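You operate a simulated robot arm through the tools that you are given. There is no shell and no other tool.

The job below is to be done with a simulated two-armed robot. You get a single attempt, and the scene is never put back.

JOB
Swap the blue collar on the fixture for the orange one.
Fine: screw FREE first, TIGHT after; the blue collar goes on the bench.

The check looks at the end state, three seconds after you hand in, the way a careful person would. Anything else that was tipped, shoved, dropped, spilled or broken makes it a failure.

ROBOT AND FRAMES
Two 7-joint arms with two-finger grippers on one trunk that stands fixed in place. Base frame: the origin is at the foot of the trunk, x ahead of it, y to its left, z up. Readings come in m, degrees, newtons and seconds.
The left shoulder is at [0.07, 0.139, 1.2], the right one opposite. With the tool pointing down near the work surface each hand reaches from about 0.38 to 0.76 m from the base axis, measured 20 degrees to its own side. Payload 3.43 kg a hand.
The tool frame of a hand sits at the grasp point between the pads (the TCP): z along the fingers, y along the line on which they close. The tips reach 0.03 m beyond it. Largest opening 0.104 m; the body of the gripper starts 0.057 m behind the TCP.
Orientation is that of the tool frame in the base frame, as a unit quaternion [w, x, y, z]. With the fingers straight down and closing along the base's y, the tool's x points along the base's -x, its y along +y and its z along -z.

CONTROLS
- The arms move only by the tool step_arm. It takes "left_steps", "right_steps" or both (then of equal length, played together; a hand with none holds still); each is text: rows parted by semicolons, each of 7 numbers parted by spaces: the opening in per cent of the stroke, from 0 (shut) to 100 (fully open), then the shift along the tool's x, y, z in m, then the turn, a rotation vector about the tool's x, y, z in degrees. In form: hand dx dy dz rx ry rz; .... A call has 1 to 20 rows; each row is the pose to reach, as a shift and turn from the pose commanded when the call began, along the tool's axes at that moment. A row lasts 0.2 s, in which the tool goes at most 0.05 m and 8.6 degrees; a call with a longer step from one row to the next is refused whole, and so is a gripper value outside its range. A pose out of reach is approached as far as the arm can. The call stops where the force on the tool passes 40 N (or 10 N more than at its start, if that is more) or the arm is blocked; 0.2 s more then pass. Each finger travels about 0.045 m/s and halts on what it meets, pressing with about 42 N; the grip force reading is that of the motor and also rises with nothing between the fingers. The clock runs only during rows and for 0.2 s after the last one: add rows that repeat a pose to give the fingers time. It gives the time, the measured TCP pose, the force on the tool (base axes), the opening and the grip force at its end, in the units of the frame above (readings bear some noise), with the torque about the TCP (base axes, N m) and any sound that the robot's microphone picked up, and new pictures: "show" is both (left out), scene, wrist or none (wrist: the cameras of the hands that moved).
- Cameras (640 x 400 px; columns grow to the right, rows downward): "scene" is now at [0.1185, 0.0494, 1.4196]; the picture's right is [0.58, -0.81, 0.00], its down [-0.54, -0.39, -0.74] and it looks along [0.60, 0.43, -0.67] (base axes); focal length 346 px, centre (320, 200). "left" rides on the left gripper at [0.067, -0.018, -0.09] in its tool frame; the picture's right is [0.25, 0.97, 0.00], its down [-0.73, 0.19, -0.66] and it looks along [-0.64, 0.17, 0.75] (tool axes); focal length 218 px, centre (320, 200). "right" rides on the right gripper at [0.067, 0.018, -0.09] in its tool frame; the picture's right is [-0.25, 0.97, 0.00], its down [-0.73, -0.19, -0.66] and it looks along [-0.64, -0.17, 0.75] (tool axes); focal length 218 px, centre (320, 200). There is no depth. A picture from a camera that has moved, and an enlarged one, comes with that camera's place and axes in the base frame and with its lens.
- move_column(by): slides the trunk up (or, below 0, down) by that many m; the arms and the scene camera ride with it, the base frame stays. It gives what a move gives, with no picture.
- aim_head(pan, tilt): turns the head with the scene camera to pan (to the left, within 86 degrees either way) and tilt (down, from -29 to 69), counted from straight ahead of the robot. It gives what a move gives, and a new picture of the scene camera.
- close_up(camera, box): a new picture of the part [left, top, right, bottom] of that camera's present view, enlarged. The clock stands still meanwhile.
- close_job(): hands the job in; it is judged then, once.

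Places have to be worked out from the pictures, the camera data and where the tool is seen. Open the grippers and draw the arms clear of the work before you hand the job in, unless the task says otherwise.

The tools are called after ">>>" by a JSON object that holds its "method" and its "body". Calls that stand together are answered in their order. step_arm: Moves the arms, as the interface text tells. Its arguments: {"type":"object","properties":{"left_steps":{"type":"string"},"right_steps":{"type":"string"},"show":{"type":"string","enum":["both","scene","wrist","none"]}},"required":[]} The other tools are called the same way: move_column (by) slides the trunk up or down; aim_head (pan, tilt) turns the head that bears the scene camera; close_up (camera, box) takes an enlarged picture of a part of a camera's view; close_job () hands the job in.

At the start:

```text
t: 0.0
left_tcp_pos: [0.2834, 0.38, 1.1912]
left_orientation: [-0.001, 0.001, 1.0, 0.0]
left_wrist_force: [-0.4, 0.4, -0.2]
left_wrist_torque: [0.02, -0.01, -0.03]
left_finger_gap: 0.1041
left_grasp_force: 0.1
right_tcp_pos: [0.4402, 0.0617, 1.2061]
right_orientation: [0.0, 0.0, 1.0, 0.0]
right_wrist_force: [-0.5, 0.2, -0.1]
right_wrist_torque: [-0.01, 0.01, 0.02]
right_finger_gap: 0.1039
right_grasp_force: 0.1
trunk travel left (down, up): [-0.695, 0.245]
head pan, tilt: [35.8, 42.0]
```

scene: 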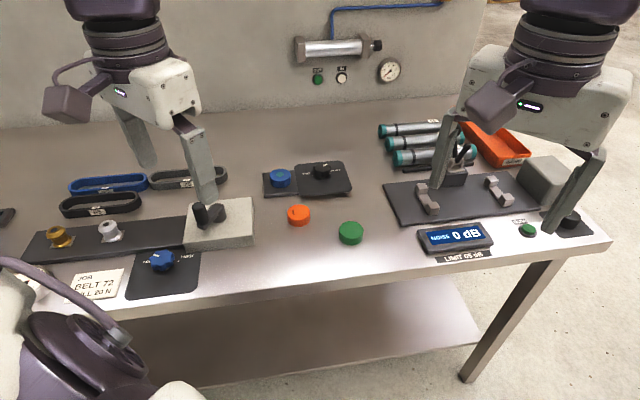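
right: 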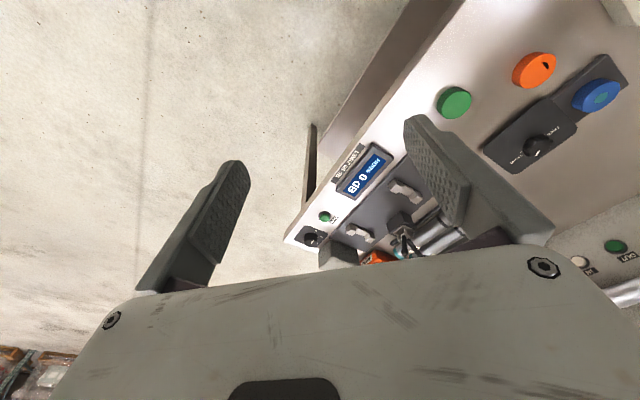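
left: 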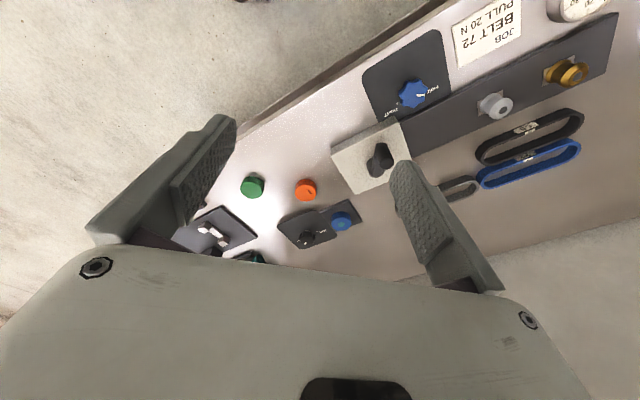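

I'll start by enlarging the middle of the bench, where the blue collar and its knob, the orange collar and a green one sit, to read the labels.

>>> {"method": "close_up", "body": {"camera": "scene", "box": [240, 140, 400, 260]}}

>>> {"method": "close_up", "body": {"camera": "right", "box": [420, 30, 640, 180]}}

>>> {"method": "close_up", "body": {"camera": "left", "box": [220, 160, 380, 270]}}

```text
3.33 times, centred on (320, 200) of scene
camera zoom: at [0.1185, 0.0494, 1.4196], right [0.58, -0.81, 0.0], down [-0.54, -0.39, -0.74], along [0.6, 0.43, -0.67], focal length 1153 px, centre (320, 200)
```

zoom: 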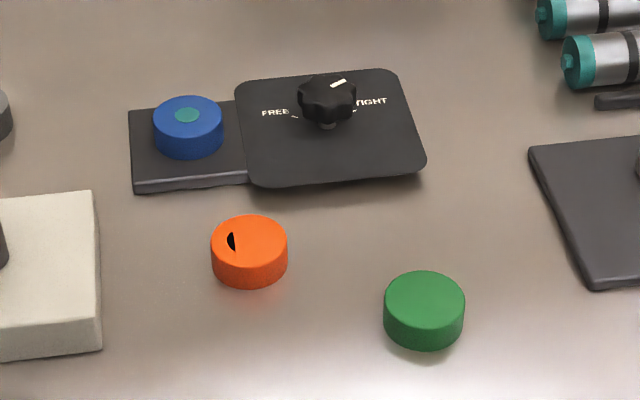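

```text
2.67 times, centred on (530, 105) of right
camera zoom: at [0.3723, 0.0798, 1.2955], right [0.25, 0.97, 0.0], down [0.73, -0.19, 0.66], along [0.64, -0.16, -0.75], focal length 582 px, centre (-240, 453)
```

zoom: 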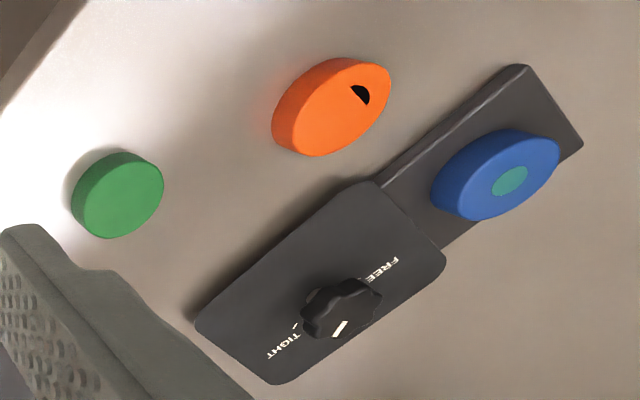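

```text
3.64 times, centred on (300, 215) of left
camera zoom: at [0.2144, 0.3637, 1.2791], right [-0.25, 0.97, 0.0], down [0.73, 0.19, 0.66], along [0.64, 0.17, -0.75], focal length 794 px, centre (393, 146)
```

zoom: 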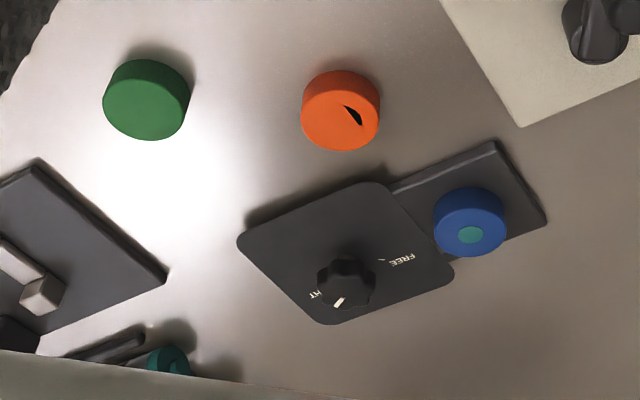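

From the two views, the blue collar's top is near (0.610, 0.526, 0.895), the orange one's near (0.544, 0.415, 0.877) and the knob near (0.683, 0.450, 0.90), with its mark at TIGHT. I'll bring the left hand nearer, staying high, so its wrist camera can show the bore, post and labels.

>>> {"method": "step_arm", "body": {"left_steps": "100 -0.03 0.01 0.02 0 0 0; 100 -0.06 0.02 0.04 0 0 0; 100 -0.09 0.03 0.06 0 0 0; 100 -0.12 0.04 0.08 0 0 0; 100 -0.15 0.05 0.10 0 0 0", "show": "both"}}

```text
t: 1.2
left_tcp_pos: [0.4345, 0.4332, 1.0898]
left_orientation: [-0.001, -0.001, 1.0, -0.001]
left_wrist_force: [0.4, 0.2, 0.4]
left_wrist_torque: [-0.02, 0.02, 0.01]
left_finger_gap: 0.1039
left_grasp_force: 0.1
right_tcp_pos: [0.4414, 0.0632, 1.2063]
right_orientation: [-0.001, 0.001, 1.0, 0.001]
right_wrist_force: [0.7, 0.8, -0.5]
right_wrist_torque: [0.01, 0.02, 0.0]
right_finger_gap: 0.1041
right_grasp_force: 0.1
trunk travel left (down, up): [-0.695, 0.245]
head pan, tilt: [35.8, 42.0]
camera scene: at [0.1212, 0.0501, 1.4193], right [0.58, -0.81, 0.0], down [-0.54, -0.39, -0.74], along [0.6, 0.43, -0.67], focal length 346 px, centre (320, 200)
camera left: at [0.366, 0.4151, 1.1785], right [-0.25, 0.97, 0.0], down [0.73, 0.19, 0.66], along [0.63, 0.17, -0.76], focal length 218 px, centre (320, 200)
```

scene: 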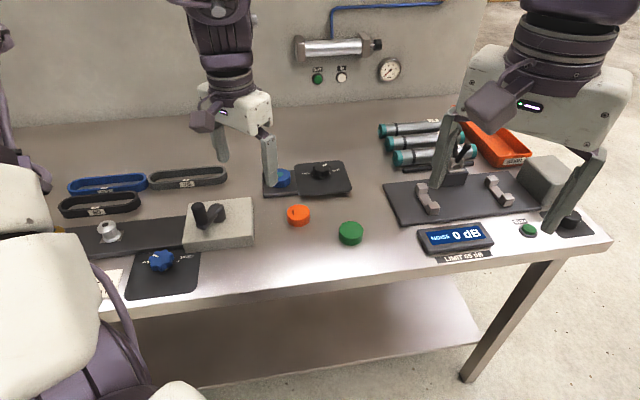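
left: 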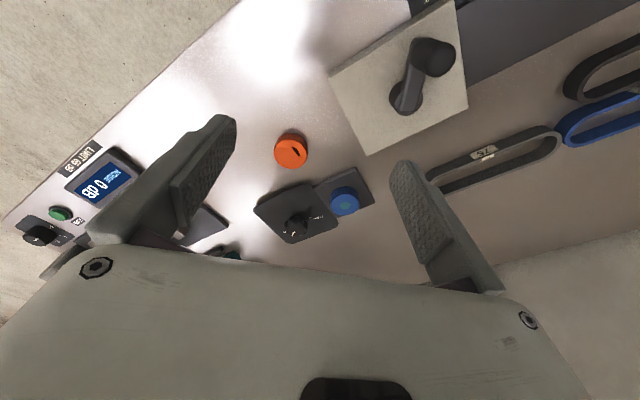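

The fixture, orange collar and green collar are all clear between the fingers. I'll enlarge them from the wrist camera and the scene camera.

>>> {"method": "close_up", "body": {"camera": "left", "box": [240, 175, 384, 265]}}

>>> {"method": "close_up", "body": {"camera": "left", "box": [258, 120, 322, 180]}}

>>> {"method": "close_up", "body": {"camera": "scene", "box": [290, 150, 360, 200]}}

>>> {"method": "close_up", "body": {"camera": "scene", "box": [270, 190, 380, 250]}}

```text
4.44 times, centred on (312, 220) of left
camera zoom: at [0.366, 0.4151, 1.1785], right [-0.25, 0.97, 0.0], down [0.73, 0.19, 0.66], along [0.63, 0.17, -0.76], focal length 970 px, centre (356, 111)
```

zoom: 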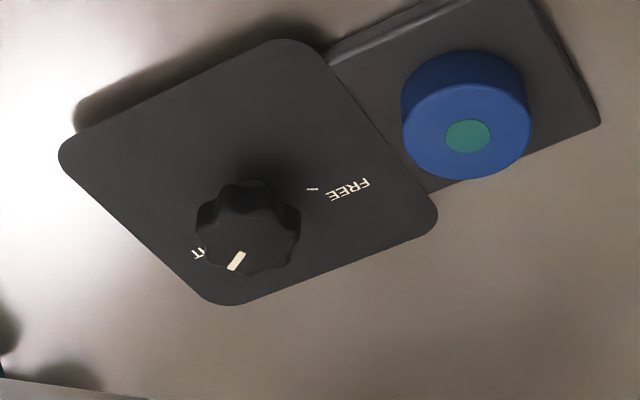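

```text
6.67 times, centred on (290, 150) of left
camera zoom: at [0.366, 0.4151, 1.1785], right [-0.25, 0.97, 0.0], down [0.73, 0.19, 0.66], along [0.63, 0.17, -0.76], focal length 1455 px, centre (520, 533)
```

zoom: 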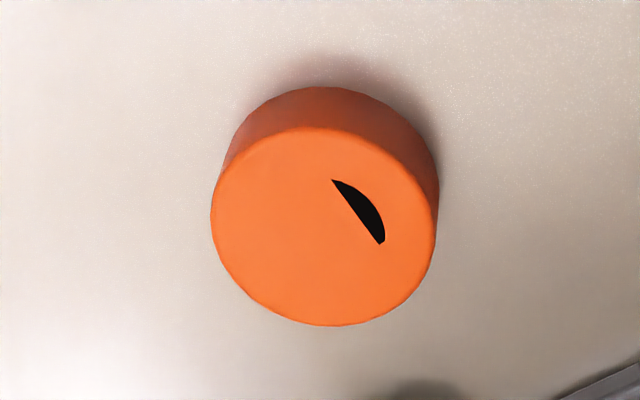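

```text
8.00 times, centred on (325, 175) of scene
camera zoom: at [0.1212, 0.0501, 1.4193], right [0.58, -0.81, 0.0], down [-0.54, -0.39, -0.74], along [0.6, 0.43, -0.67], focal length 2766 px, centre (280, 400)
```

zoom: 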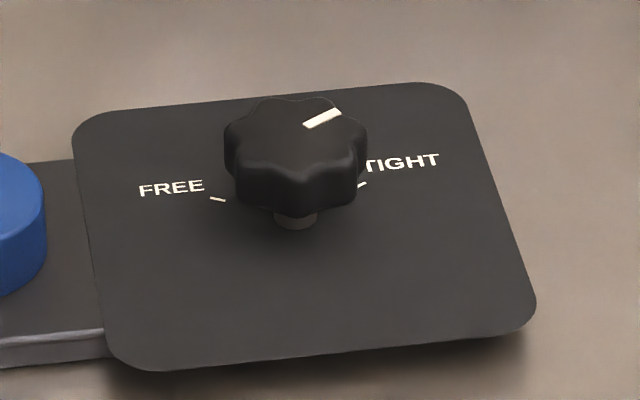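

```text
5.82 times, centred on (325, 220) of scene
camera zoom: at [0.1212, 0.0501, 1.4193], right [0.58, -0.81, 0.0], down [-0.54, -0.39, -0.74], along [0.6, 0.43, -0.67], focal length 2012 px, centre (291, 84)
```

zoom: 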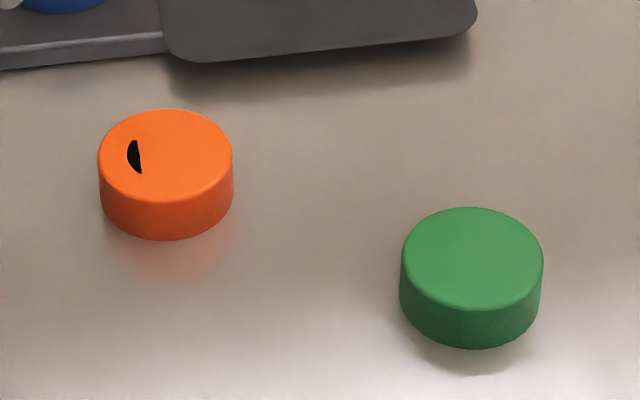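

The knob's mark stands at TIGHT, and the orange collar shows an odd dark crescent on its face. I'll enlarge the orange collar, the blue collar's centre and the green collar further to work out the bores.

>>> {"method": "close_up", "body": {"camera": "left", "box": [275, 132, 307, 152]}}

>>> {"method": "close_up", "body": {"camera": "left", "box": [325, 180, 365, 220]}}

>>> {"method": "close_up", "body": {"camera": "left", "box": [250, 175, 340, 250]}}

>>> {"method": "close_up", "body": {"camera": "scene", "box": [286, 202, 312, 222]}}

>>> {"method": "close_up", "body": {"camera": "right", "box": [500, 40, 640, 130]}}

```text
16.00 times, centred on (291, 142) of left
camera zoom: at [0.366, 0.4151, 1.1785], right [-0.25, 0.97, 0.0], down [0.73, 0.19, 0.66], along [0.63, 0.17, -0.76], focal length 3492 px, centre (784, 1128)
```

zoom: 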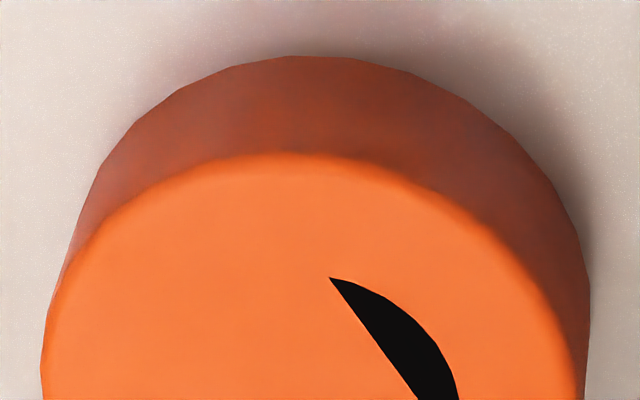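

```text
10.00 times, centred on (345, 200) of left
camera zoom: at [0.366, 0.4151, 1.1785], right [-0.25, 0.97, 0.0], down [0.73, 0.19, 0.66], along [0.63, 0.17, -0.76], focal length 2183 px, centre (70, 200)
```

zoom: 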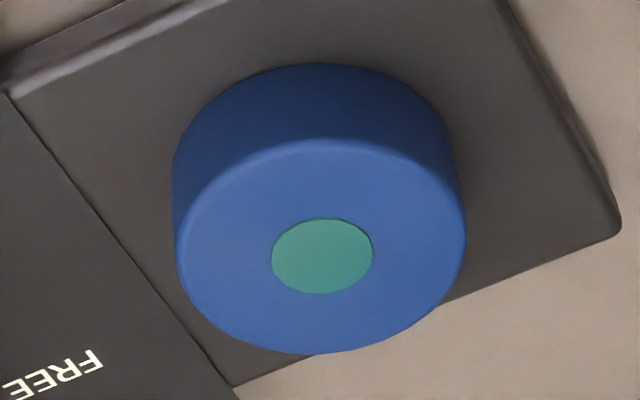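

```text
5.33 times, centred on (295, 212) of left
camera zoom: at [0.366, 0.4151, 1.1785], right [-0.25, 0.97, 0.0], down [0.73, 0.19, 0.66], along [0.63, 0.17, -0.76], focal length 1164 px, centre (453, 133)
```

zoom: 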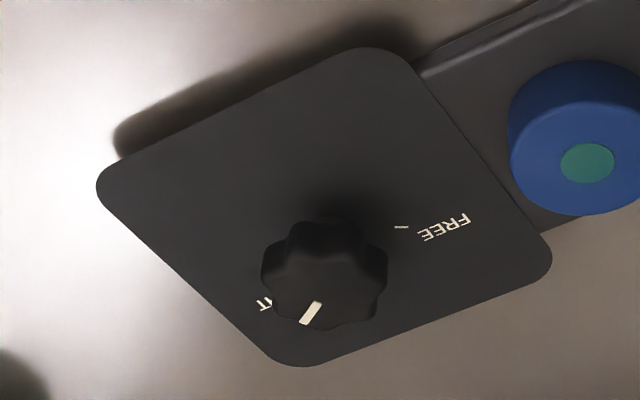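

```text
16.00 times, centred on (299, 212) of scene
camera zoom: at [0.1212, 0.0501, 1.4193], right [0.58, -0.81, 0.0], down [-0.54, -0.39, -0.74], along [0.6, 0.43, -0.67], focal length 5532 px, centre (656, 8)
```

zoom: 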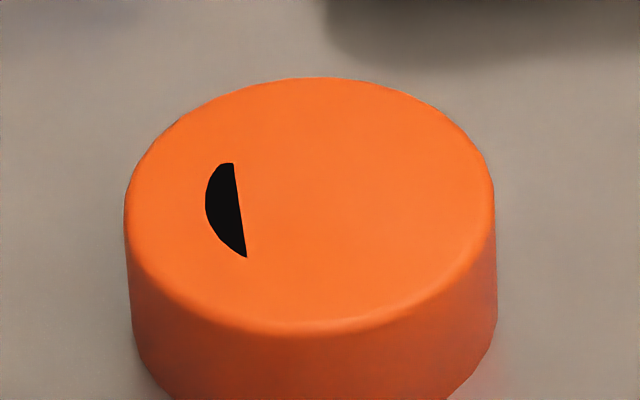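

```text
4.44 times, centred on (570, 85) of right
camera zoom: at [0.3748, 0.0805, 1.2947], right [0.25, 0.97, 0.0], down [0.73, -0.19, 0.66], along [0.63, -0.16, -0.76], focal length 970 px, centre (-791, 711)
```

zoom: 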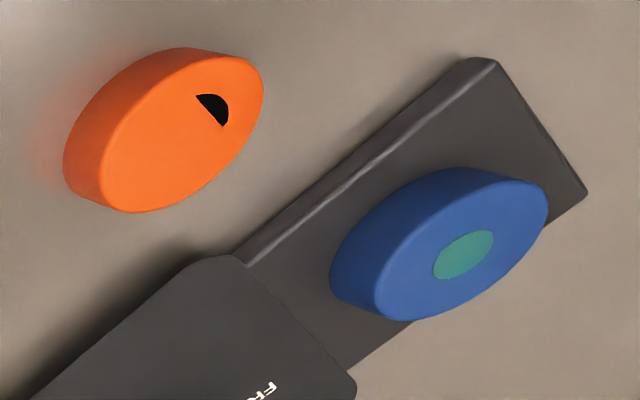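

The mark is at TIGHT (about -10° azimuth) and FREE sits near +102°, so freeing means turning the knob about 115° counter-clockwise seen from above. The knob is near the edge of reach, so I'll first move the left hand high above it and see if it gets there.

>>> {"method": "step_arm", "body": {"left_steps": "100 -0.036 0.003 0.013 0 0 0; 100 -0.072 0.006 0.026 0 0 0; 100 -0.108 0.009 0.039 0 0 0; 100 -0.144 0.012 0.052 0 0 0; 100 -0.18 0.015 0.065 0 0 0; 100 -0.215 0.018 0.078 0 0 0; 100 -0.25 0.02 0.09 0 0 0; 100 -0.25 0.02 0.09 0 0 0", "show": "both"}}

```text
t: 3.0
left_tcp_pos: [0.5966, 0.4445, 1.0011]
left_orientation: [0.001, 0.0, 1.0, 0.001]
left_wrist_force: [-0.6, -0.1, -1.2]
left_wrist_torque: [-0.02, 0.04, 0.0]
left_finger_gap: 0.1039
left_grasp_force: 0.0
left hand out of reach, approached as far as the arm can: row 5, 6, 7, 8
right_tcp_pos: [0.4414, 0.0628, 1.2042]
right_orientation: [0.0, 0.0, 1.0, 0.0]
right_wrist_force: [-0.7, 0.0, 0.4]
right_wrist_torque: [-0.02, -0.05, 0.02]
right_finger_gap: 0.1041
right_grasp_force: 0.2
trunk travel left (down, up): [-0.695, 0.245]
head pan, tilt: [35.8, 42.0]
camera scene: at [0.1192, 0.0498, 1.4195], right [0.58, -0.81, 0.0], down [-0.54, -0.39, -0.74], along [0.6, 0.43, -0.67], focal length 346 px, centre (320, 200)
camera left: at [0.5287, 0.4266, 1.0899], right [-0.25, 0.97, 0.0], down [0.73, 0.19, 0.66], along [0.64, 0.17, -0.75], focal length 218 px, centre (320, 200)
```

scene: 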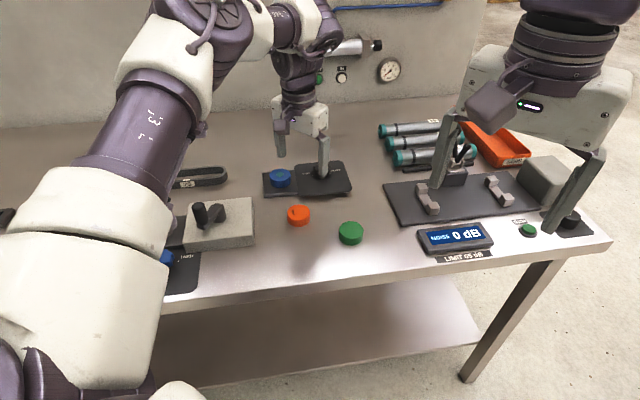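
left: 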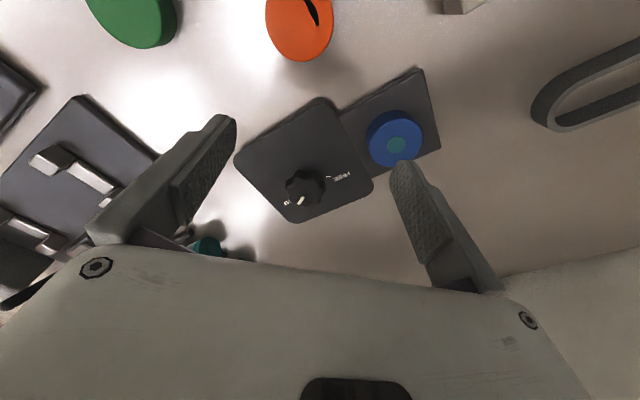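

The hand stops at about (0.597, 0.445), short of the knob at x of about 0.683, and the wrist sits well above the hand. Raising the trunk should bring the shoulder level with the wrist and lengthen the reach, so I'll slide it up 0.15 m.

>>> {"method": "move_column", "body": {"by": 0.15}}

```text
t: 4.8
left_tcp_pos: [0.5963, 0.4445, 1.1523]
left_orientation: [0.001, 0.0, 1.0, 0.0]
left_wrist_force: [-0.1, -0.2, 0.3]
left_wrist_torque: [0.04, 0.01, 0.0]
left_finger_gap: 0.1038
left_grasp_force: 0.1
right_tcp_pos: [0.4405, 0.0626, 1.3545]
right_orientation: [0.001, 0.0, 1.0, 0.0]
right_wrist_force: [0.1, 0.2, 0.9]
right_wrist_torque: [-0.01, -0.01, -0.01]
right_finger_gap: 0.1039
right_grasp_force: 0.1
trunk travel left (down, up): [-0.845, 0.095]
head pan, tilt: [35.8, 42.0]
```

The hand rode up to z 1.152. I'll lower it straight back to about 1.0 and see where it settles with the trunk raised.

>>> {"method": "step_arm", "body": {"left_steps": "100 0 0 0.04 0 0 0; 100 0 0 0.08 0 0 0; 100 0 0 0.12 0 0 0; 100 0 0 0.15 0 0 0; 100 0 0 0.15 0 0 0", "show": "none"}}

```text
t: 6.0
left_tcp_pos: [0.5604, 0.4388, 1.034]
left_orientation: [0.002, 0.0, 1.0, 0.001]
left_wrist_force: [0.2, -0.2, 0.5]
left_wrist_torque: [0.01, -0.01, 0.0]
left_finger_gap: 0.1039
left_grasp_force: 0.1
left hand out of reach, approached as far as the arm can: row 2, 3, 4, 5
right_tcp_pos: [0.4402, 0.0622, 1.3565]
right_orientation: [0.0, 0.0, 1.0, 0.0]
right_wrist_force: [0.5, -0.2, -0.1]
right_wrist_torque: [0.0, 0.01, 0.0]
right_finger_gap: 0.1038
right_grasp_force: 0.1
trunk travel left (down, up): [-0.845, 0.095]
head pan, tilt: [35.8, 42.0]
```

Raising the trunk made it worse: the hand now stops at about (0.560, 0.439, 1.034). Lowering the trunk should extend the reach, so I'll lift and retract the hand first to keep it clear of the bench.

>>> {"method": "step_arm", "body": {"left_steps": "100 0.01 0 -0.045 0 0 0; 100 0.02 0 -0.09 0 0 0; 100 0.03 0 -0.135 0 0 0; 100 0.045 0 -0.18 0 0 0; 100 0.06 0 -0.21 0 0 0; 100 0.06 0 -0.21 0 0 0", "show": "scene"}}

```text
t: 7.3
left_tcp_pos: [0.4994, 0.4405, 1.245]
left_orientation: [0.001, 0.0, 1.0, 0.0]
left_wrist_force: [-0.1, 0.1, 0.2]
left_wrist_torque: [0.02, 0.06, 0.02]
left_finger_gap: 0.104
left_grasp_force: 0.1
right_tcp_pos: [0.4423, 0.0627, 1.3548]
right_orientation: [0.0, 0.0, 1.0, 0.001]
right_wrist_force: [-0.4, 0.9, -0.7]
right_wrist_torque: [-0.02, 0.03, 0.02]
right_finger_gap: 0.1042
right_grasp_force: 0.2
trunk travel left (down, up): [-0.845, 0.095]
head pan, tilt: [35.8, 42.0]
camera scene: at [0.1198, 0.0496, 1.5695], right [0.58, -0.81, 0.0], down [-0.54, -0.39, -0.74], along [0.6, 0.43, -0.67], focal length 346 px, centre (320, 200)
```

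scene: 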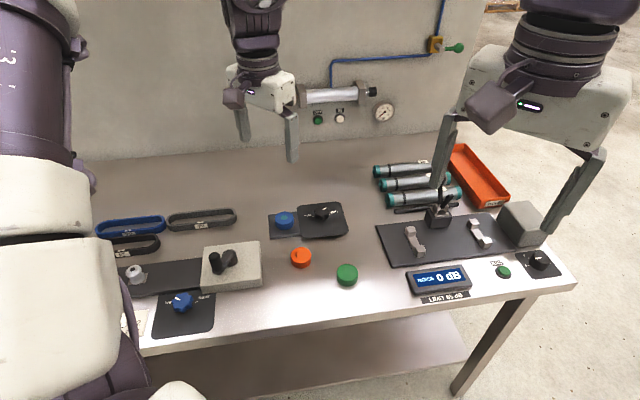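

The hand is clear at (0.499, 0.440, 1.245). I'll lower the trunk 0.25 m, which puts the hand at about z 0.995, still above everything, and the shoulder near 1.10.

>>> {"method": "move_column", "body": {"by": -0.25}}

>>> {"method": "aim_head", "body": {"pan": 35.8, "tilt": 42}}

```text
t: 9.9
left_tcp_pos: [0.4995, 0.4398, 0.9953]
left_orientation: [0.002, 0.0, 1.0, 0.0]
left_wrist_force: [0.0, 0.1, 0.6]
left_wrist_torque: [0.02, 0.0, -0.01]
left_finger_gap: 0.1039
left_grasp_force: 0.0
right_tcp_pos: [0.4402, 0.0616, 1.1054]
right_orientation: [-0.001, 0.0, 1.0, 0.001]
right_wrist_force: [-0.6, -0.1, 0.9]
right_wrist_torque: [0.0, 0.02, 0.02]
right_finger_gap: 0.104
right_grasp_force: 0.0
trunk travel left (down, up): [-0.595, 0.345]
head pan, tilt: [35.8, 42.0]
```

```text
t: 10.5
left_tcp_pos: [0.4984, 0.4399, 0.9957]
left_orientation: [0.002, 0.0, 1.0, 0.0]
left_wrist_force: [0.0, 0.8, -0.9]
left_wrist_torque: [0.02, -0.01, 0.04]
left_finger_gap: 0.1038
left_grasp_force: 0.1
right_tcp_pos: [0.441, 0.0632, 1.1059]
right_orientation: [-0.001, 0.001, 1.0, 0.001]
right_wrist_force: [0.2, -0.3, 0.3]
right_wrist_torque: [-0.01, -0.02, 0.0]
right_finger_gap: 0.1042
right_grasp_force: 0.1
trunk travel left (down, up): [-0.595, 0.345]
head pan, tilt: [35.8, 42.0]
camera scene: at [0.1184, 0.0494, 1.3196], right [0.59, -0.81, 0.0], down [-0.54, -0.39, -0.74], along [0.6, 0.43, -0.67], focal length 346 px, centre (320, 200)
```

scene: 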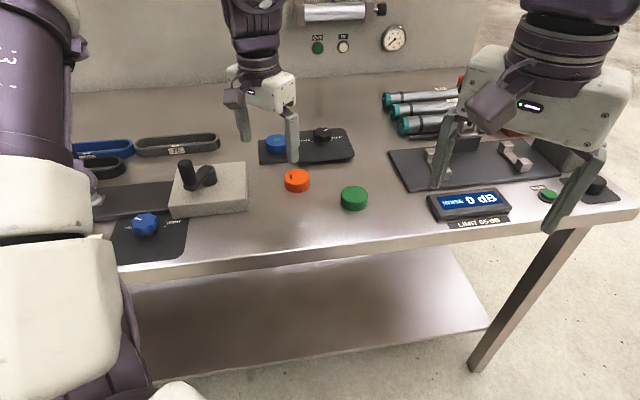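

Everything is still clear. At this trunk height I'll reach out toward the knob again, level at about z 0.995, to see how far the hand gets.

>>> {"method": "step_arm", "body": {"left_steps": "100 -0.04 0.002 0 0 0 0; 100 -0.08 0.004 0 0 0 0; 100 -0.12 0.006 0 0 0 0; 100 -0.15 0.008 0 0 0 0; 100 -0.184 0.01 0 0 0 0; 100 -0.184 0.01 0 0 0 0", "show": "both"}}

```text
t: 11.9
left_tcp_pos: [0.5731, 0.4424, 0.9927]
left_orientation: [0.004, 0.0, 1.0, 0.0]
left_wrist_force: [-0.4, -0.3, 0.2]
left_wrist_torque: [0.0, 0.0, -0.01]
left_finger_gap: 0.1044
left_grasp_force: 0.2
left hand out of reach, approached as far as the arm can: row 2, 3, 4, 5, 6
right_tcp_pos: [0.4393, 0.0622, 1.1065]
right_orientation: [0.001, 0.0, 1.0, 0.001]
right_wrist_force: [0.0, 0.0, 0.9]
right_wrist_torque: [0.02, 0.0, -0.01]
right_finger_gap: 0.1039
right_grasp_force: 0.0
trunk travel left (down, up): [-0.595, 0.345]
head pan, tilt: [35.8, 42.0]
camera scene: at [0.1178, 0.0492, 1.3197], right [0.59, -0.81, 0.0], down [-0.54, -0.39, -0.74], along [0.6, 0.43, -0.67], focal length 346 px, centre (320, 200)
camera left: at [0.504, 0.4268, 1.0819], right [-0.25, 0.97, 0.0], down [0.73, 0.19, 0.66], along [0.64, 0.17, -0.75], focal length 218 px, centre (320, 200)
```

scene: 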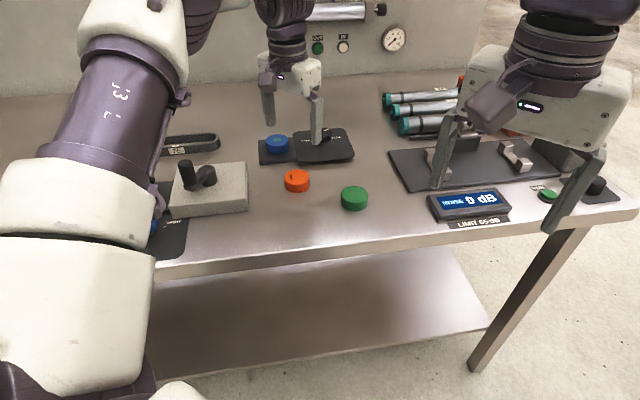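
left: 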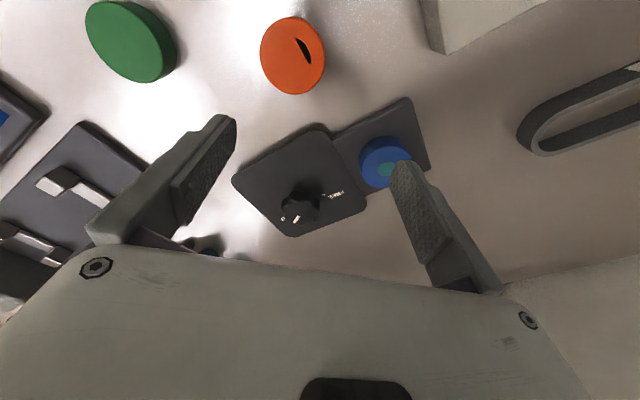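

At this trunk height the hand stops at 0.587 m from the shoulder, against 0.609 m at the starting height, so the starting height was about best. I'll go back to it, then test whether turning the hand in line with the arm (27° counter-clockwise) adds reach.

>>> {"method": "move_column", "body": {"by": 0.1}}

>>> {"method": "step_arm", "body": {"left_steps": "100 0 0 0.02 0 0 -7; 100 0 0 0.04 0 0 -14; 100 0 0 0.07 0 0 -21; 100 -0.01 0 0.1 0 0 -27; 100 -0.05 0.003 0.11 0 0 -27; 100 -0.09 0.006 0.11 0 0 -27; 100 -0.11 0.008 0.11 0 0 -27; 100 -0.11 0.008 0.11 0 0 -27", "show": "both"}}

```text
t: 13.3
left_tcp_pos: [0.5732, 0.4435, 1.0932]
left_orientation: [0.004, 0.001, 1.0, -0.001]
left_wrist_force: [0.2, 0.8, 0.4]
left_wrist_torque: [-0.01, -0.02, 0.02]
left_finger_gap: 0.1036
left_grasp_force: 0.1
right_tcp_pos: [0.4414, 0.0635, 1.205]
right_orientation: [0.0, 0.0, 1.0, 0.001]
right_wrist_force: [-0.2, 0.5, 0.0]
right_wrist_torque: [0.01, 0.0, 0.02]
right_finger_gap: 0.1039
right_grasp_force: 0.0
trunk travel left (down, up): [-0.695, 0.245]
head pan, tilt: [35.8, 42.0]
```

```text
t: 15.1
left_tcp_pos: [0.5994, 0.4444, 0.9873]
left_orientation: [0.004, -0.233, 0.972, -0.001]
left_wrist_force: [0.7, 0.3, 0.4]
left_wrist_torque: [0.0, 0.05, -0.02]
left_finger_gap: 0.104
left_grasp_force: 0.1
left hand out of reach, approached as far as the arm can: row 5, 6, 7, 8
right_tcp_pos: [0.44, 0.0624, 1.2069]
right_orientation: [0.001, 0.0, 1.0, 0.001]
right_wrist_force: [0.1, 0.5, 0.1]
right_wrist_torque: [0.02, -0.01, -0.01]
right_finger_gap: 0.1042
right_grasp_force: 0.1
trunk travel left (down, up): [-0.695, 0.245]
head pan, tilt: [35.8, 42.0]
camera scene: at [0.1186, 0.0492, 1.4196], right [0.58, -0.81, 0.0], down [-0.54, -0.39, -0.74], along [0.6, 0.43, -0.67], focal length 346 px, centre (320, 200)
camera left: at [0.545, 0.3986, 1.0756], right [-0.66, 0.75, -0.01], down [0.56, 0.5, 0.66], along [0.5, 0.44, -0.75], focal length 218 px, centre (320, 200)
```

scene: 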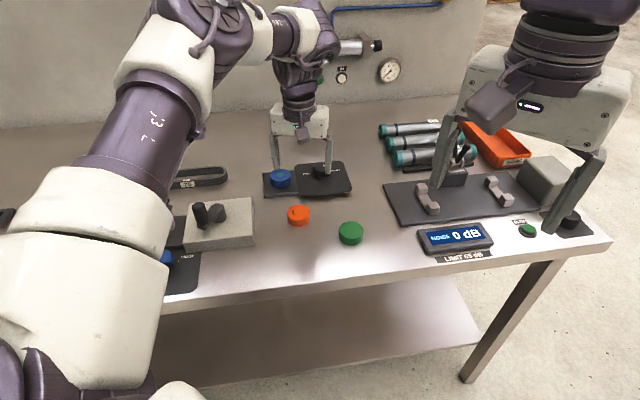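
left: 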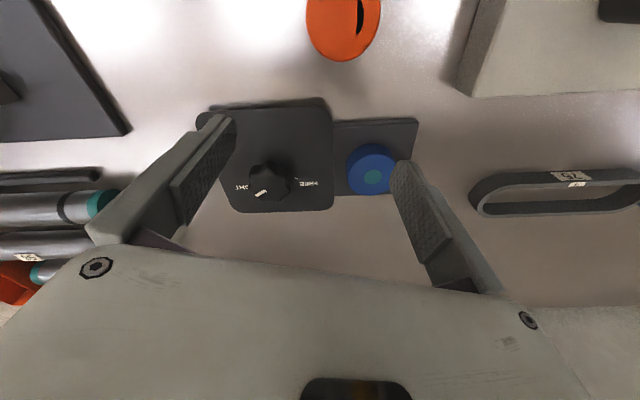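

The limit is still about 0.61 m from the shoulder, so turning the hand gains nothing. Leaning the hand outward should help, since the wrist comes nearer while the fingertips reach farther. I'll lean it 20° and move toward the knob, staying at about z 0.99.

>>> {"method": "step_arm", "body": {"left_steps": "100 0 0 0 0 -7 0; 100 0 0 0 0 -14 0; 100 0 0 0 0 -20 0; 100 -0.03 -0.012 0 0 -20 0; 100 -0.06 -0.024 0 0 -20 0; 100 -0.077 -0.033 0 0 -20 0; 100 -0.077 -0.033 0 0 -20 0", "show": "both"}}

```text
t: 16.7
left_tcp_pos: [0.6742, 0.4526, 0.9903]
left_orientation: [0.173, -0.23, 0.957, 0.04]
left_wrist_force: [0.7, 0.0, 0.5]
left_wrist_torque: [0.0, 0.01, -0.02]
left_finger_gap: 0.1043
left_grasp_force: 0.1
left hand out of reach, approached as far as the arm can: row 6, 7
right_tcp_pos: [0.4385, 0.0621, 1.2059]
right_orientation: [0.0, 0.0, 1.0, 0.001]
right_wrist_force: [-0.6, -0.7, 0.2]
right_wrist_torque: [0.0, 0.0, 0.02]
right_finger_gap: 0.1042
right_grasp_force: 0.1
trunk travel left (down, up): [-0.695, 0.245]
head pan, tilt: [35.8, 42.0]
camera scene: at [0.1182, 0.0496, 1.4197], right [0.59, -0.81, 0.0], down [-0.54, -0.39, -0.74], along [0.6, 0.43, -0.67], focal length 346 px, centre (320, 200)
camera left: at [0.5969, 0.3952, 1.0506], right [-0.65, 0.75, -0.09], down [0.32, 0.38, 0.87], along [0.69, 0.54, -0.49], focal length 218 px, centre (320, 200)
```

scene: 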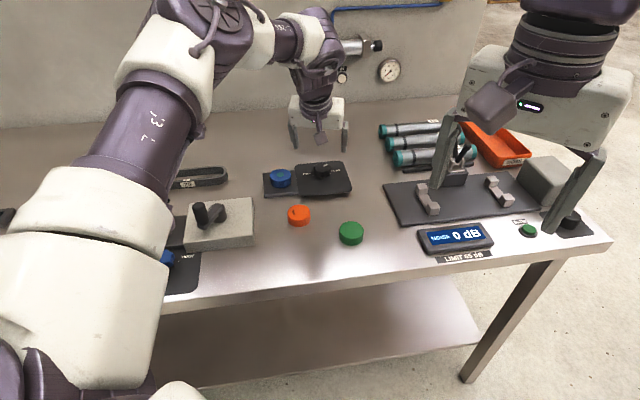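
left: 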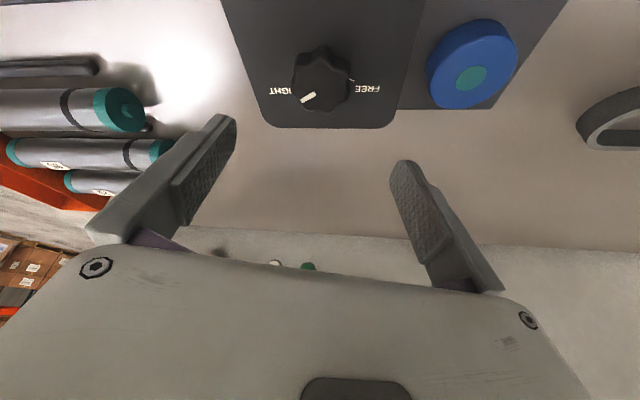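

Leaning 20° brought the hand to (0.674, 0.453), nearly over the knob. A little more lean with the trunk about 0.1 m lower should reach it, and leaning about the closing axis keeps the pads vertical. First I'll lift and retract the hand so lowering the trunk is safe.

>>> {"method": "step_arm", "body": {"left_steps": "100 0.003 0 -0.03 0 0 0; 100 0.006 0 -0.06 0 0 0; 100 0.01 0 -0.09 0 0 0; 100 0.013 0 -0.111 0 0 0; 100 0.013 0 -0.111 0 0 0", "show": "none"}}

>>> {"method": "move_column", "body": {"by": -0.1}}

```text
t: 17.9
left_tcp_pos: [0.6305, 0.4284, 1.0903]
left_orientation: [0.171, -0.23, 0.957, 0.04]
left_wrist_force: [0.8, -0.6, -0.2]
left_wrist_torque: [0.01, 0.03, -0.01]
left_finger_gap: 0.104
left_grasp_force: 0.0
right_tcp_pos: [0.4411, 0.0633, 1.2048]
right_orientation: [0.0, 0.0, 1.0, 0.002]
right_wrist_force: [-0.3, 0.0, -0.3]
right_wrist_torque: [0.01, 0.03, -0.01]
right_finger_gap: 0.104
right_grasp_force: 0.1
trunk travel left (down, up): [-0.695, 0.245]
head pan, tilt: [35.8, 42.0]
```

```text
t: 19.2
left_tcp_pos: [0.6298, 0.4293, 0.9907]
left_orientation: [0.172, -0.231, 0.957, 0.04]
left_wrist_force: [0.9, 1.0, 0.3]
left_wrist_torque: [0.03, -0.02, -0.01]
left_finger_gap: 0.1041
left_grasp_force: 0.1
right_tcp_pos: [0.4416, 0.0621, 1.1059]
right_orientation: [0.001, 0.0, 1.0, 0.001]
right_wrist_force: [-0.2, -0.2, -0.4]
right_wrist_torque: [-0.04, 0.0, 0.03]
right_finger_gap: 0.104
right_grasp_force: 0.1
trunk travel left (down, up): [-0.595, 0.345]
head pan, tilt: [35.8, 42.0]
```

The hand is at (0.630, 0.429, 0.991), leaning 20°. Next I'll lean it 35°, turn its outward direction to straight ahead, and bring the TCP over the knob at about z 0.965, with the tips still 3 cm above it.

>>> {"method": "step_arm", "body": {"left_steps": "100 0 0 0 2.5 -2.94 4.8; 100 -0.005 -0.001 0.005 5 -5.88 9.6; 100 -0.015 -0.002 0.015 7.5 -8.82 14.4; 100 -0.03 -0.003 0.028 10 -11.76 19.2; 100 -0.0445 -0.0054 0.0438 12.5 -14.7 24; 100 -0.0445 -0.0054 0.0438 12.5 -14.7 24", "show": "both"}}

```text
t: 20.6
left_tcp_pos: [0.6812, 0.4504, 0.9643]
left_orientation: [0.304, 0.0, 0.953, 0.0]
left_wrist_force: [0.6, -0.6, 0.5]
left_wrist_torque: [-0.01, -0.03, -0.01]
left_finger_gap: 0.1041
left_grasp_force: 0.1
right_tcp_pos: [0.4396, 0.0628, 1.1068]
right_orientation: [0.001, 0.0, 1.0, 0.0]
right_wrist_force: [0.3, -0.5, 0.4]
right_wrist_torque: [0.0, 0.01, 0.0]
right_finger_gap: 0.1039
right_grasp_force: 0.0
trunk travel left (down, up): [-0.595, 0.345]
head pan, tilt: [35.8, 42.0]
camera scene: at [0.1181, 0.049, 1.3197], right [0.59, -0.81, 0.0], down [-0.54, -0.39, -0.74], along [0.6, 0.43, -0.67], focal length 346 px, centre (320, 200)
camera left: at [0.5734, 0.4329, 0.9981], right [-0.21, 0.97, -0.15], down [0.21, 0.19, 0.96], along [0.95, 0.17, -0.25], focal length 218 px, centre (320, 200)
```

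scene: 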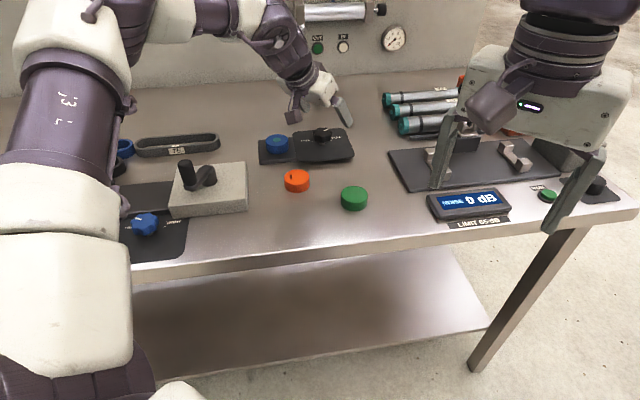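
left: 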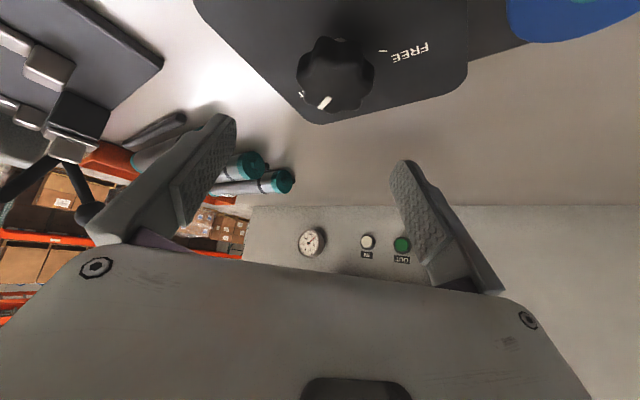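

The hand reached (0.681, 0.450, 0.964), leaning 35°, without hitting the reach limit. I'll enlarge both views of the knob to fix its centre, height and diameter before descending.

>>> {"method": "close_up", "body": {"camera": "scene", "box": [290, 110, 354, 150]}}

>>> {"method": "close_up", "body": {"camera": "left", "box": [270, 10, 440, 116]}}

>>> {"method": "close_up", "body": {"camera": "scene", "box": [250, 90, 378, 170]}}

```text
10.00 times, centred on (322, 130) of scene
camera zoom: at [0.1181, 0.049, 1.3197], right [0.59, -0.81, 0.0], down [-0.54, -0.39, -0.74], along [0.6, 0.43, -0.67], focal length 3458 px, centre (300, 900)
```

zoom: 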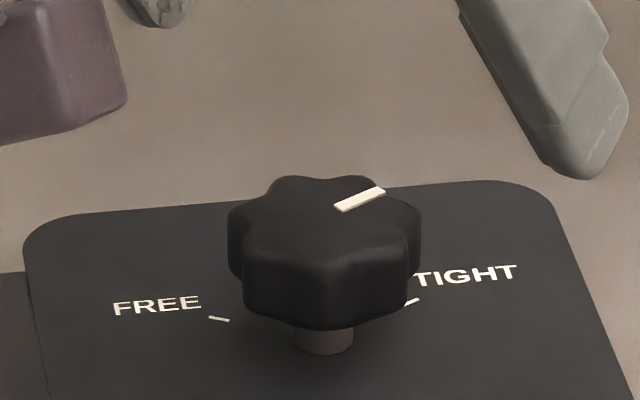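

```text
3.76 times, centred on (355, 63) of left
camera zoom: at [0.5734, 0.4329, 0.9981], right [-0.21, 0.97, -0.15], down [0.21, 0.19, 0.96], along [0.95, 0.17, -0.25], focal length 822 px, centre (188, 716)
```

zoom: 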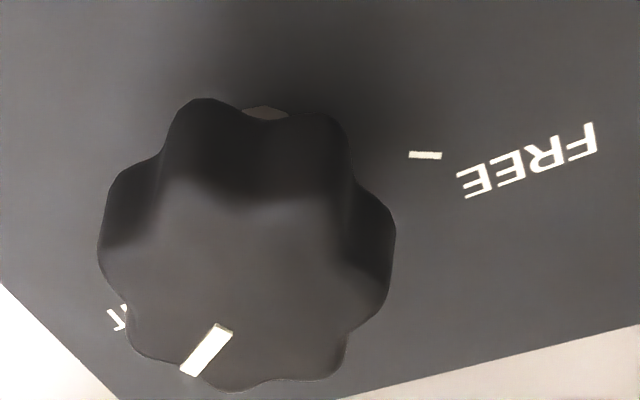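

```text
5.00 times, centred on (314, 130) of scene
camera zoom: at [0.1181, 0.049, 1.3197], right [0.59, -0.81, 0.0], down [-0.54, -0.39, -0.74], along [0.6, 0.43, -0.67], focal length 1729 px, centre (350, 550)
```

zoom: 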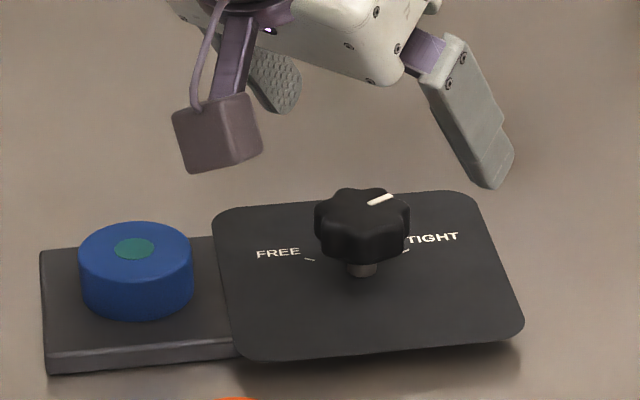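

From both views I put the knob's axis near (0.680, 0.449), its top at about 0.908, its underside at about 0.888 and the plate at about 0.873. I'll ease the lean to 30° and lower the open fingers so they straddle it, at TCP z 0.935, then check the centring.

>>> {"method": "step_arm", "body": {"left_steps": "100 0.007 0 0.005 0.86 2.5 1.23; 100 0.013 0 0.009 1.72 5 2.46; 100 0.02 0 0.013 1.72 5 2.46; 100 0.026 -0.0005 0.0178 1.72 5 2.46; 100 0.026 -0.0005 0.0178 1.72 5 2.46", "show": "both"}}

>>> {"method": "close_up", "body": {"camera": "left", "box": [230, 30, 420, 150]}}

>>> {"method": "close_up", "body": {"camera": "scene", "box": [250, 90, 378, 170]}}

```text
t: 21.8
left_tcp_pos: [0.6714, 0.4496, 0.9345]
left_orientation: [0.26, 0.025, 0.965, -0.008]
left_wrist_force: [0.0, -0.1, -0.1]
left_wrist_torque: [-0.01, -0.01, 0.0]
left_finger_gap: 0.1041
left_grasp_force: 0.1
right_tcp_pos: [0.4398, 0.0622, 1.1055]
right_orientation: [0.0, 0.0, 1.0, 0.001]
right_wrist_force: [0.4, -0.8, 0.7]
right_wrist_torque: [-0.01, 0.0, -0.02]
right_finger_gap: 0.104
right_grasp_force: 0.0
trunk travel left (down, up): [-0.595, 0.345]
head pan, tilt: [35.8, 42.0]
camera scene: at [0.1185, 0.0492, 1.3196], right [0.59, -0.81, 0.0], down [-0.54, -0.39, -0.74], along [0.6, 0.43, -0.67], focal length 346 px, centre (320, 200)
camera left: at [0.5665, 0.438, 0.9768], right [-0.17, 0.98, -0.13], down [0.31, 0.18, 0.93], along [0.94, 0.12, -0.33], focal length 218 px, centre (320, 200)
```

scene: 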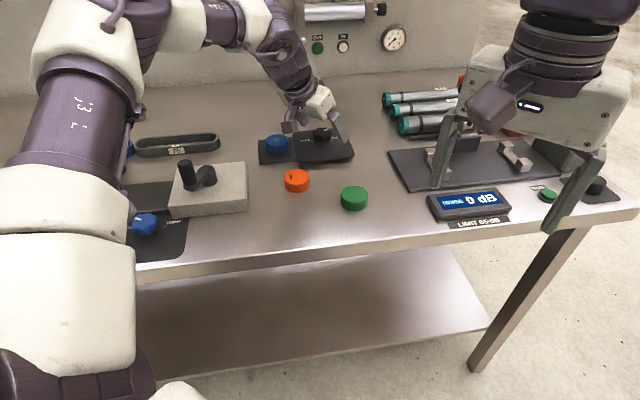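
left: 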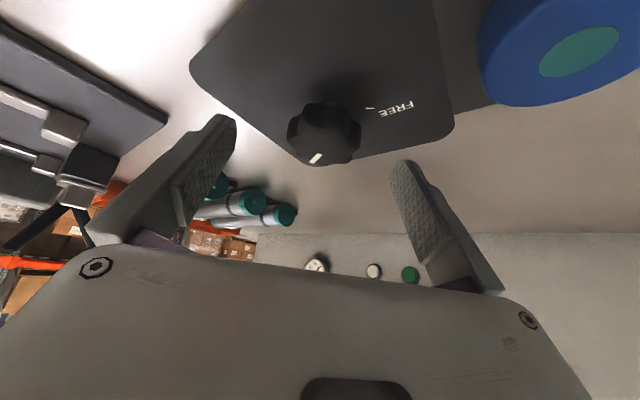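

```text
3.33 times, centred on (325, 90) of left
camera zoom: at [0.5665, 0.438, 0.9768], right [-0.17, 0.98, -0.13], down [0.31, 0.18, 0.93], along [0.94, 0.12, -0.33], focal length 728 px, centre (303, 567)
```

zoom: 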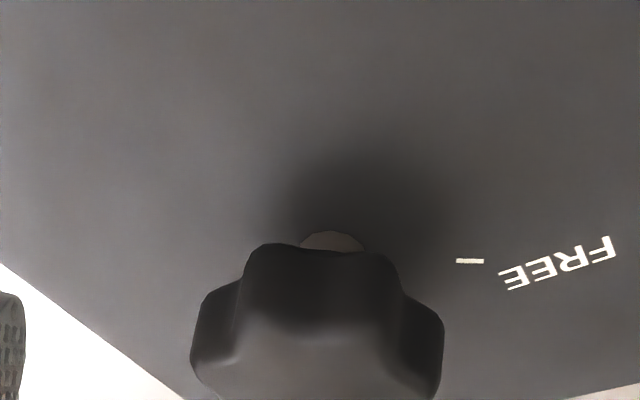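

```text
5.00 times, centred on (314, 130) of scene
camera zoom: at [0.1185, 0.0492, 1.3196], right [0.59, -0.81, 0.0], down [-0.54, -0.39, -0.74], along [0.6, 0.43, -0.67], focal length 1729 px, centre (350, 550)
```

zoom: 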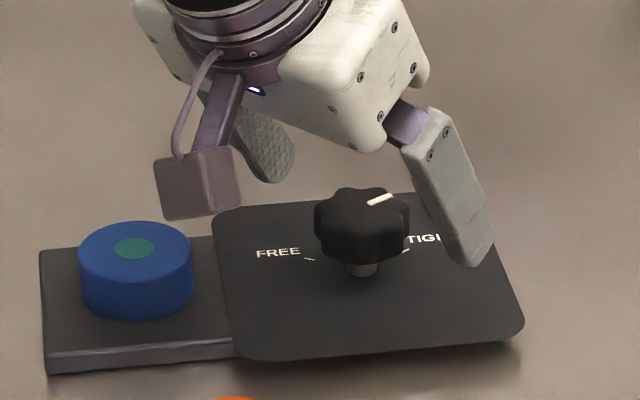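

The knob sits centred between the fingers within about 1 mm. I'll go straight down 21 mm, keeping the tips about 9 mm above the plate, then close on it.

>>> {"method": "step_arm", "body": {"left_steps": "100 0.005 0 0.009 0 0 0; 100 0.0105 0 0.0182 0 0 0; 100 0.0105 0 0.0182 0 0 0", "show": "wrist"}}

>>> {"method": "close_up", "body": {"camera": "scene", "box": [250, 90, 378, 170]}}

```text
t: 22.6
left_tcp_pos: [0.6712, 0.4486, 0.9139]
left_orientation: [0.261, 0.025, 0.965, -0.008]
left_wrist_force: [-0.8, -0.2, -1.0]
left_wrist_torque: [-0.05, -0.02, 0.02]
left_finger_gap: 0.1041
left_grasp_force: 0.1
right_tcp_pos: [0.4396, 0.0621, 1.1067]
right_orientation: [0.0, 0.0, 1.0, 0.001]
right_wrist_force: [-0.2, -1.1, 0.6]
right_wrist_torque: [-0.01, -0.03, 0.02]
right_finger_gap: 0.104
right_grasp_force: 0.0
trunk travel left (down, up): [-0.595, 0.345]
head pan, tilt: [35.8, 42.0]
camera left: at [0.5658, 0.438, 0.9558], right [-0.17, 0.98, -0.13], down [0.31, 0.18, 0.93], along [0.94, 0.12, -0.33], focal length 218 px, centre (320, 200)
```

left: 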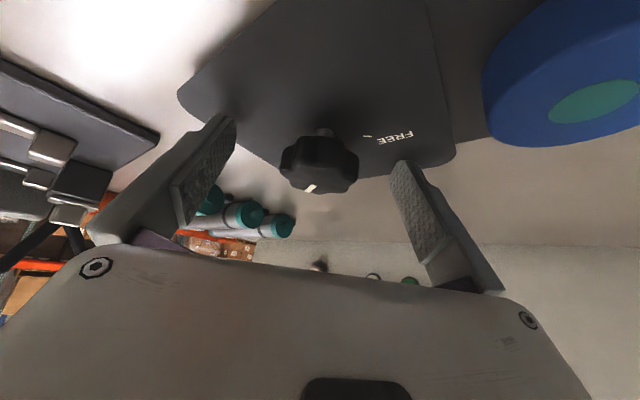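

```text
5.00 times, centred on (314, 130) of scene
camera zoom: at [0.1184, 0.0493, 1.3196], right [0.59, -0.81, 0.0], down [-0.54, -0.39, -0.74], along [0.6, 0.43, -0.67], focal length 1729 px, centre (350, 550)
```

zoom: 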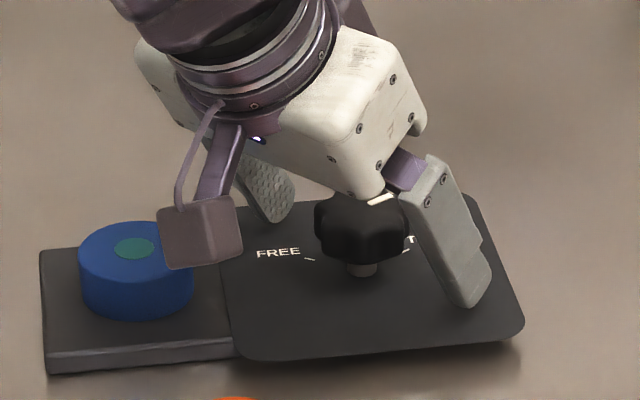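

The tips sit around the knob with no contact force. I'll close on it.

>>> {"method": "step_arm", "body": {"left_steps": "60 0 0 0 0 0 0; 40 0 0 0 0 0 0; 0 0 0 0 0 0 0; 0 0 0 0 0 0 0; 0 0 0 0 0 0 0; 0 0 0 0 0 0 0; 0 0 0 0 0 0 0", "show": "wrist"}}

```text
t: 24.2
left_tcp_pos: [0.6714, 0.4489, 0.9133]
left_orientation: [0.261, 0.025, 0.965, -0.009]
left_wrist_force: [-0.5, -0.7, -0.6]
left_wrist_torque: [-0.01, -0.09, 0.08]
left_finger_gap: 0.0415
left_grasp_force: 44.8
right_tcp_pos: [0.4411, 0.0619, 1.1067]
right_orientation: [0.001, 0.001, 1.0, 0.001]
right_wrist_force: [0.4, 0.5, 0.4]
right_wrist_torque: [0.02, 0.01, -0.02]
right_finger_gap: 0.1039
right_grasp_force: 0.0
trunk travel left (down, up): [-0.595, 0.345]
head pan, tilt: [35.8, 42.0]
camera left: at [0.5659, 0.4381, 0.9558], right [-0.17, 0.98, -0.13], down [0.31, 0.18, 0.93], along [0.94, 0.12, -0.33], focal length 218 px, centre (320, 200)
```

left: 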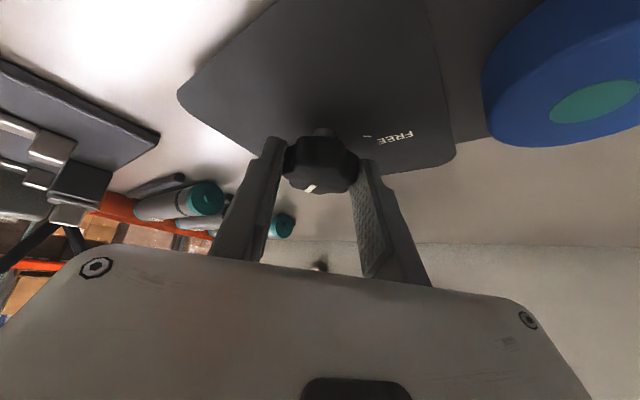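

The grip is firm with a 41.5 mm gap at 45 N, and there's almost no side force. I'll turn 21° counter-clockwise about the knob's vertical axis first, as a test.

>>> {"method": "step_arm", "body": {"left_steps": "0 -0.00005 -0.001 0 -3.5 0 -6.06; 0 -0.0002 -0.0019 0.0001 -7 0 -12.12; 0 -0.00046 -0.0029 0.00027 -10.5 0 -18.19; 0 -0.00046 -0.0029 0.00027 -10.5 0 -18.19", "show": "both"}}

>>> {"method": "close_up", "body": {"camera": "scene", "box": [250, 90, 378, 170]}}

```text
t: 25.2
left_tcp_pos: [0.6718, 0.4449, 0.9137]
left_orientation: [0.258, -0.152, 0.953, 0.039]
left_wrist_force: [-4.7, -4.9, -4.5]
left_wrist_torque: [0.44, -0.15, -0.07]
left_finger_gap: 0.0416
left_grasp_force: 44.7
right_tcp_pos: [0.441, 0.0618, 1.1066]
right_orientation: [0.0, 0.0, 1.0, 0.0]
right_wrist_force: [0.1, -0.7, -0.3]
right_wrist_torque: [-0.03, -0.01, 0.03]
right_finger_gap: 0.1041
right_grasp_force: 0.1
trunk travel left (down, up): [-0.595, 0.345]
head pan, tilt: [35.8, 42.0]
camera scene: at [0.1181, 0.0489, 1.3197], right [0.59, -0.81, 0.0], down [-0.54, -0.39, -0.74], along [0.6, 0.43, -0.67], focal length 346 px, centre (320, 200)
camera left: at [0.5779, 0.3977, 0.9561], right [-0.51, 0.85, -0.13], down [0.23, 0.28, 0.93], along [0.83, 0.44, -0.33], focal length 218 px, centre (320, 200)
```

scene: 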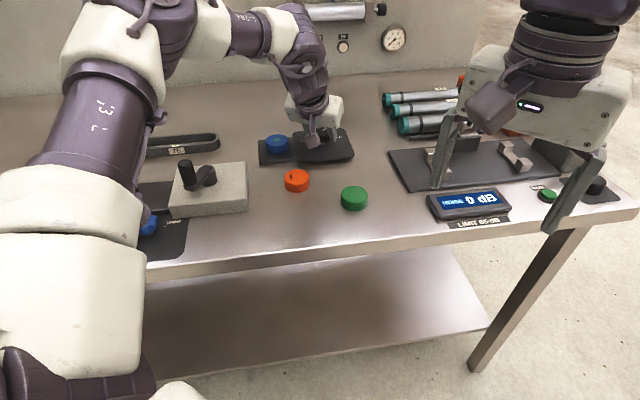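
left: 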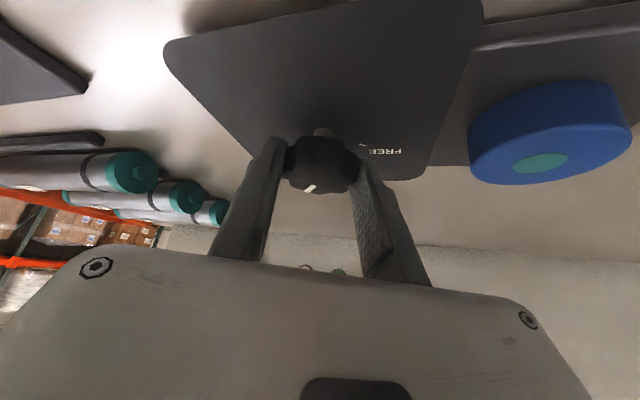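

```text
5.00 times, centred on (314, 130) of scene
camera zoom: at [0.1181, 0.0489, 1.3197], right [0.59, -0.81, 0.0], down [-0.54, -0.39, -0.74], along [0.6, 0.43, -0.67], focal length 1729 px, centre (350, 550)
```

zoom: 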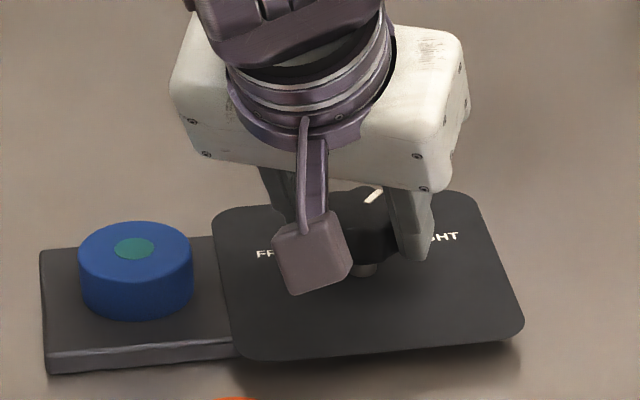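

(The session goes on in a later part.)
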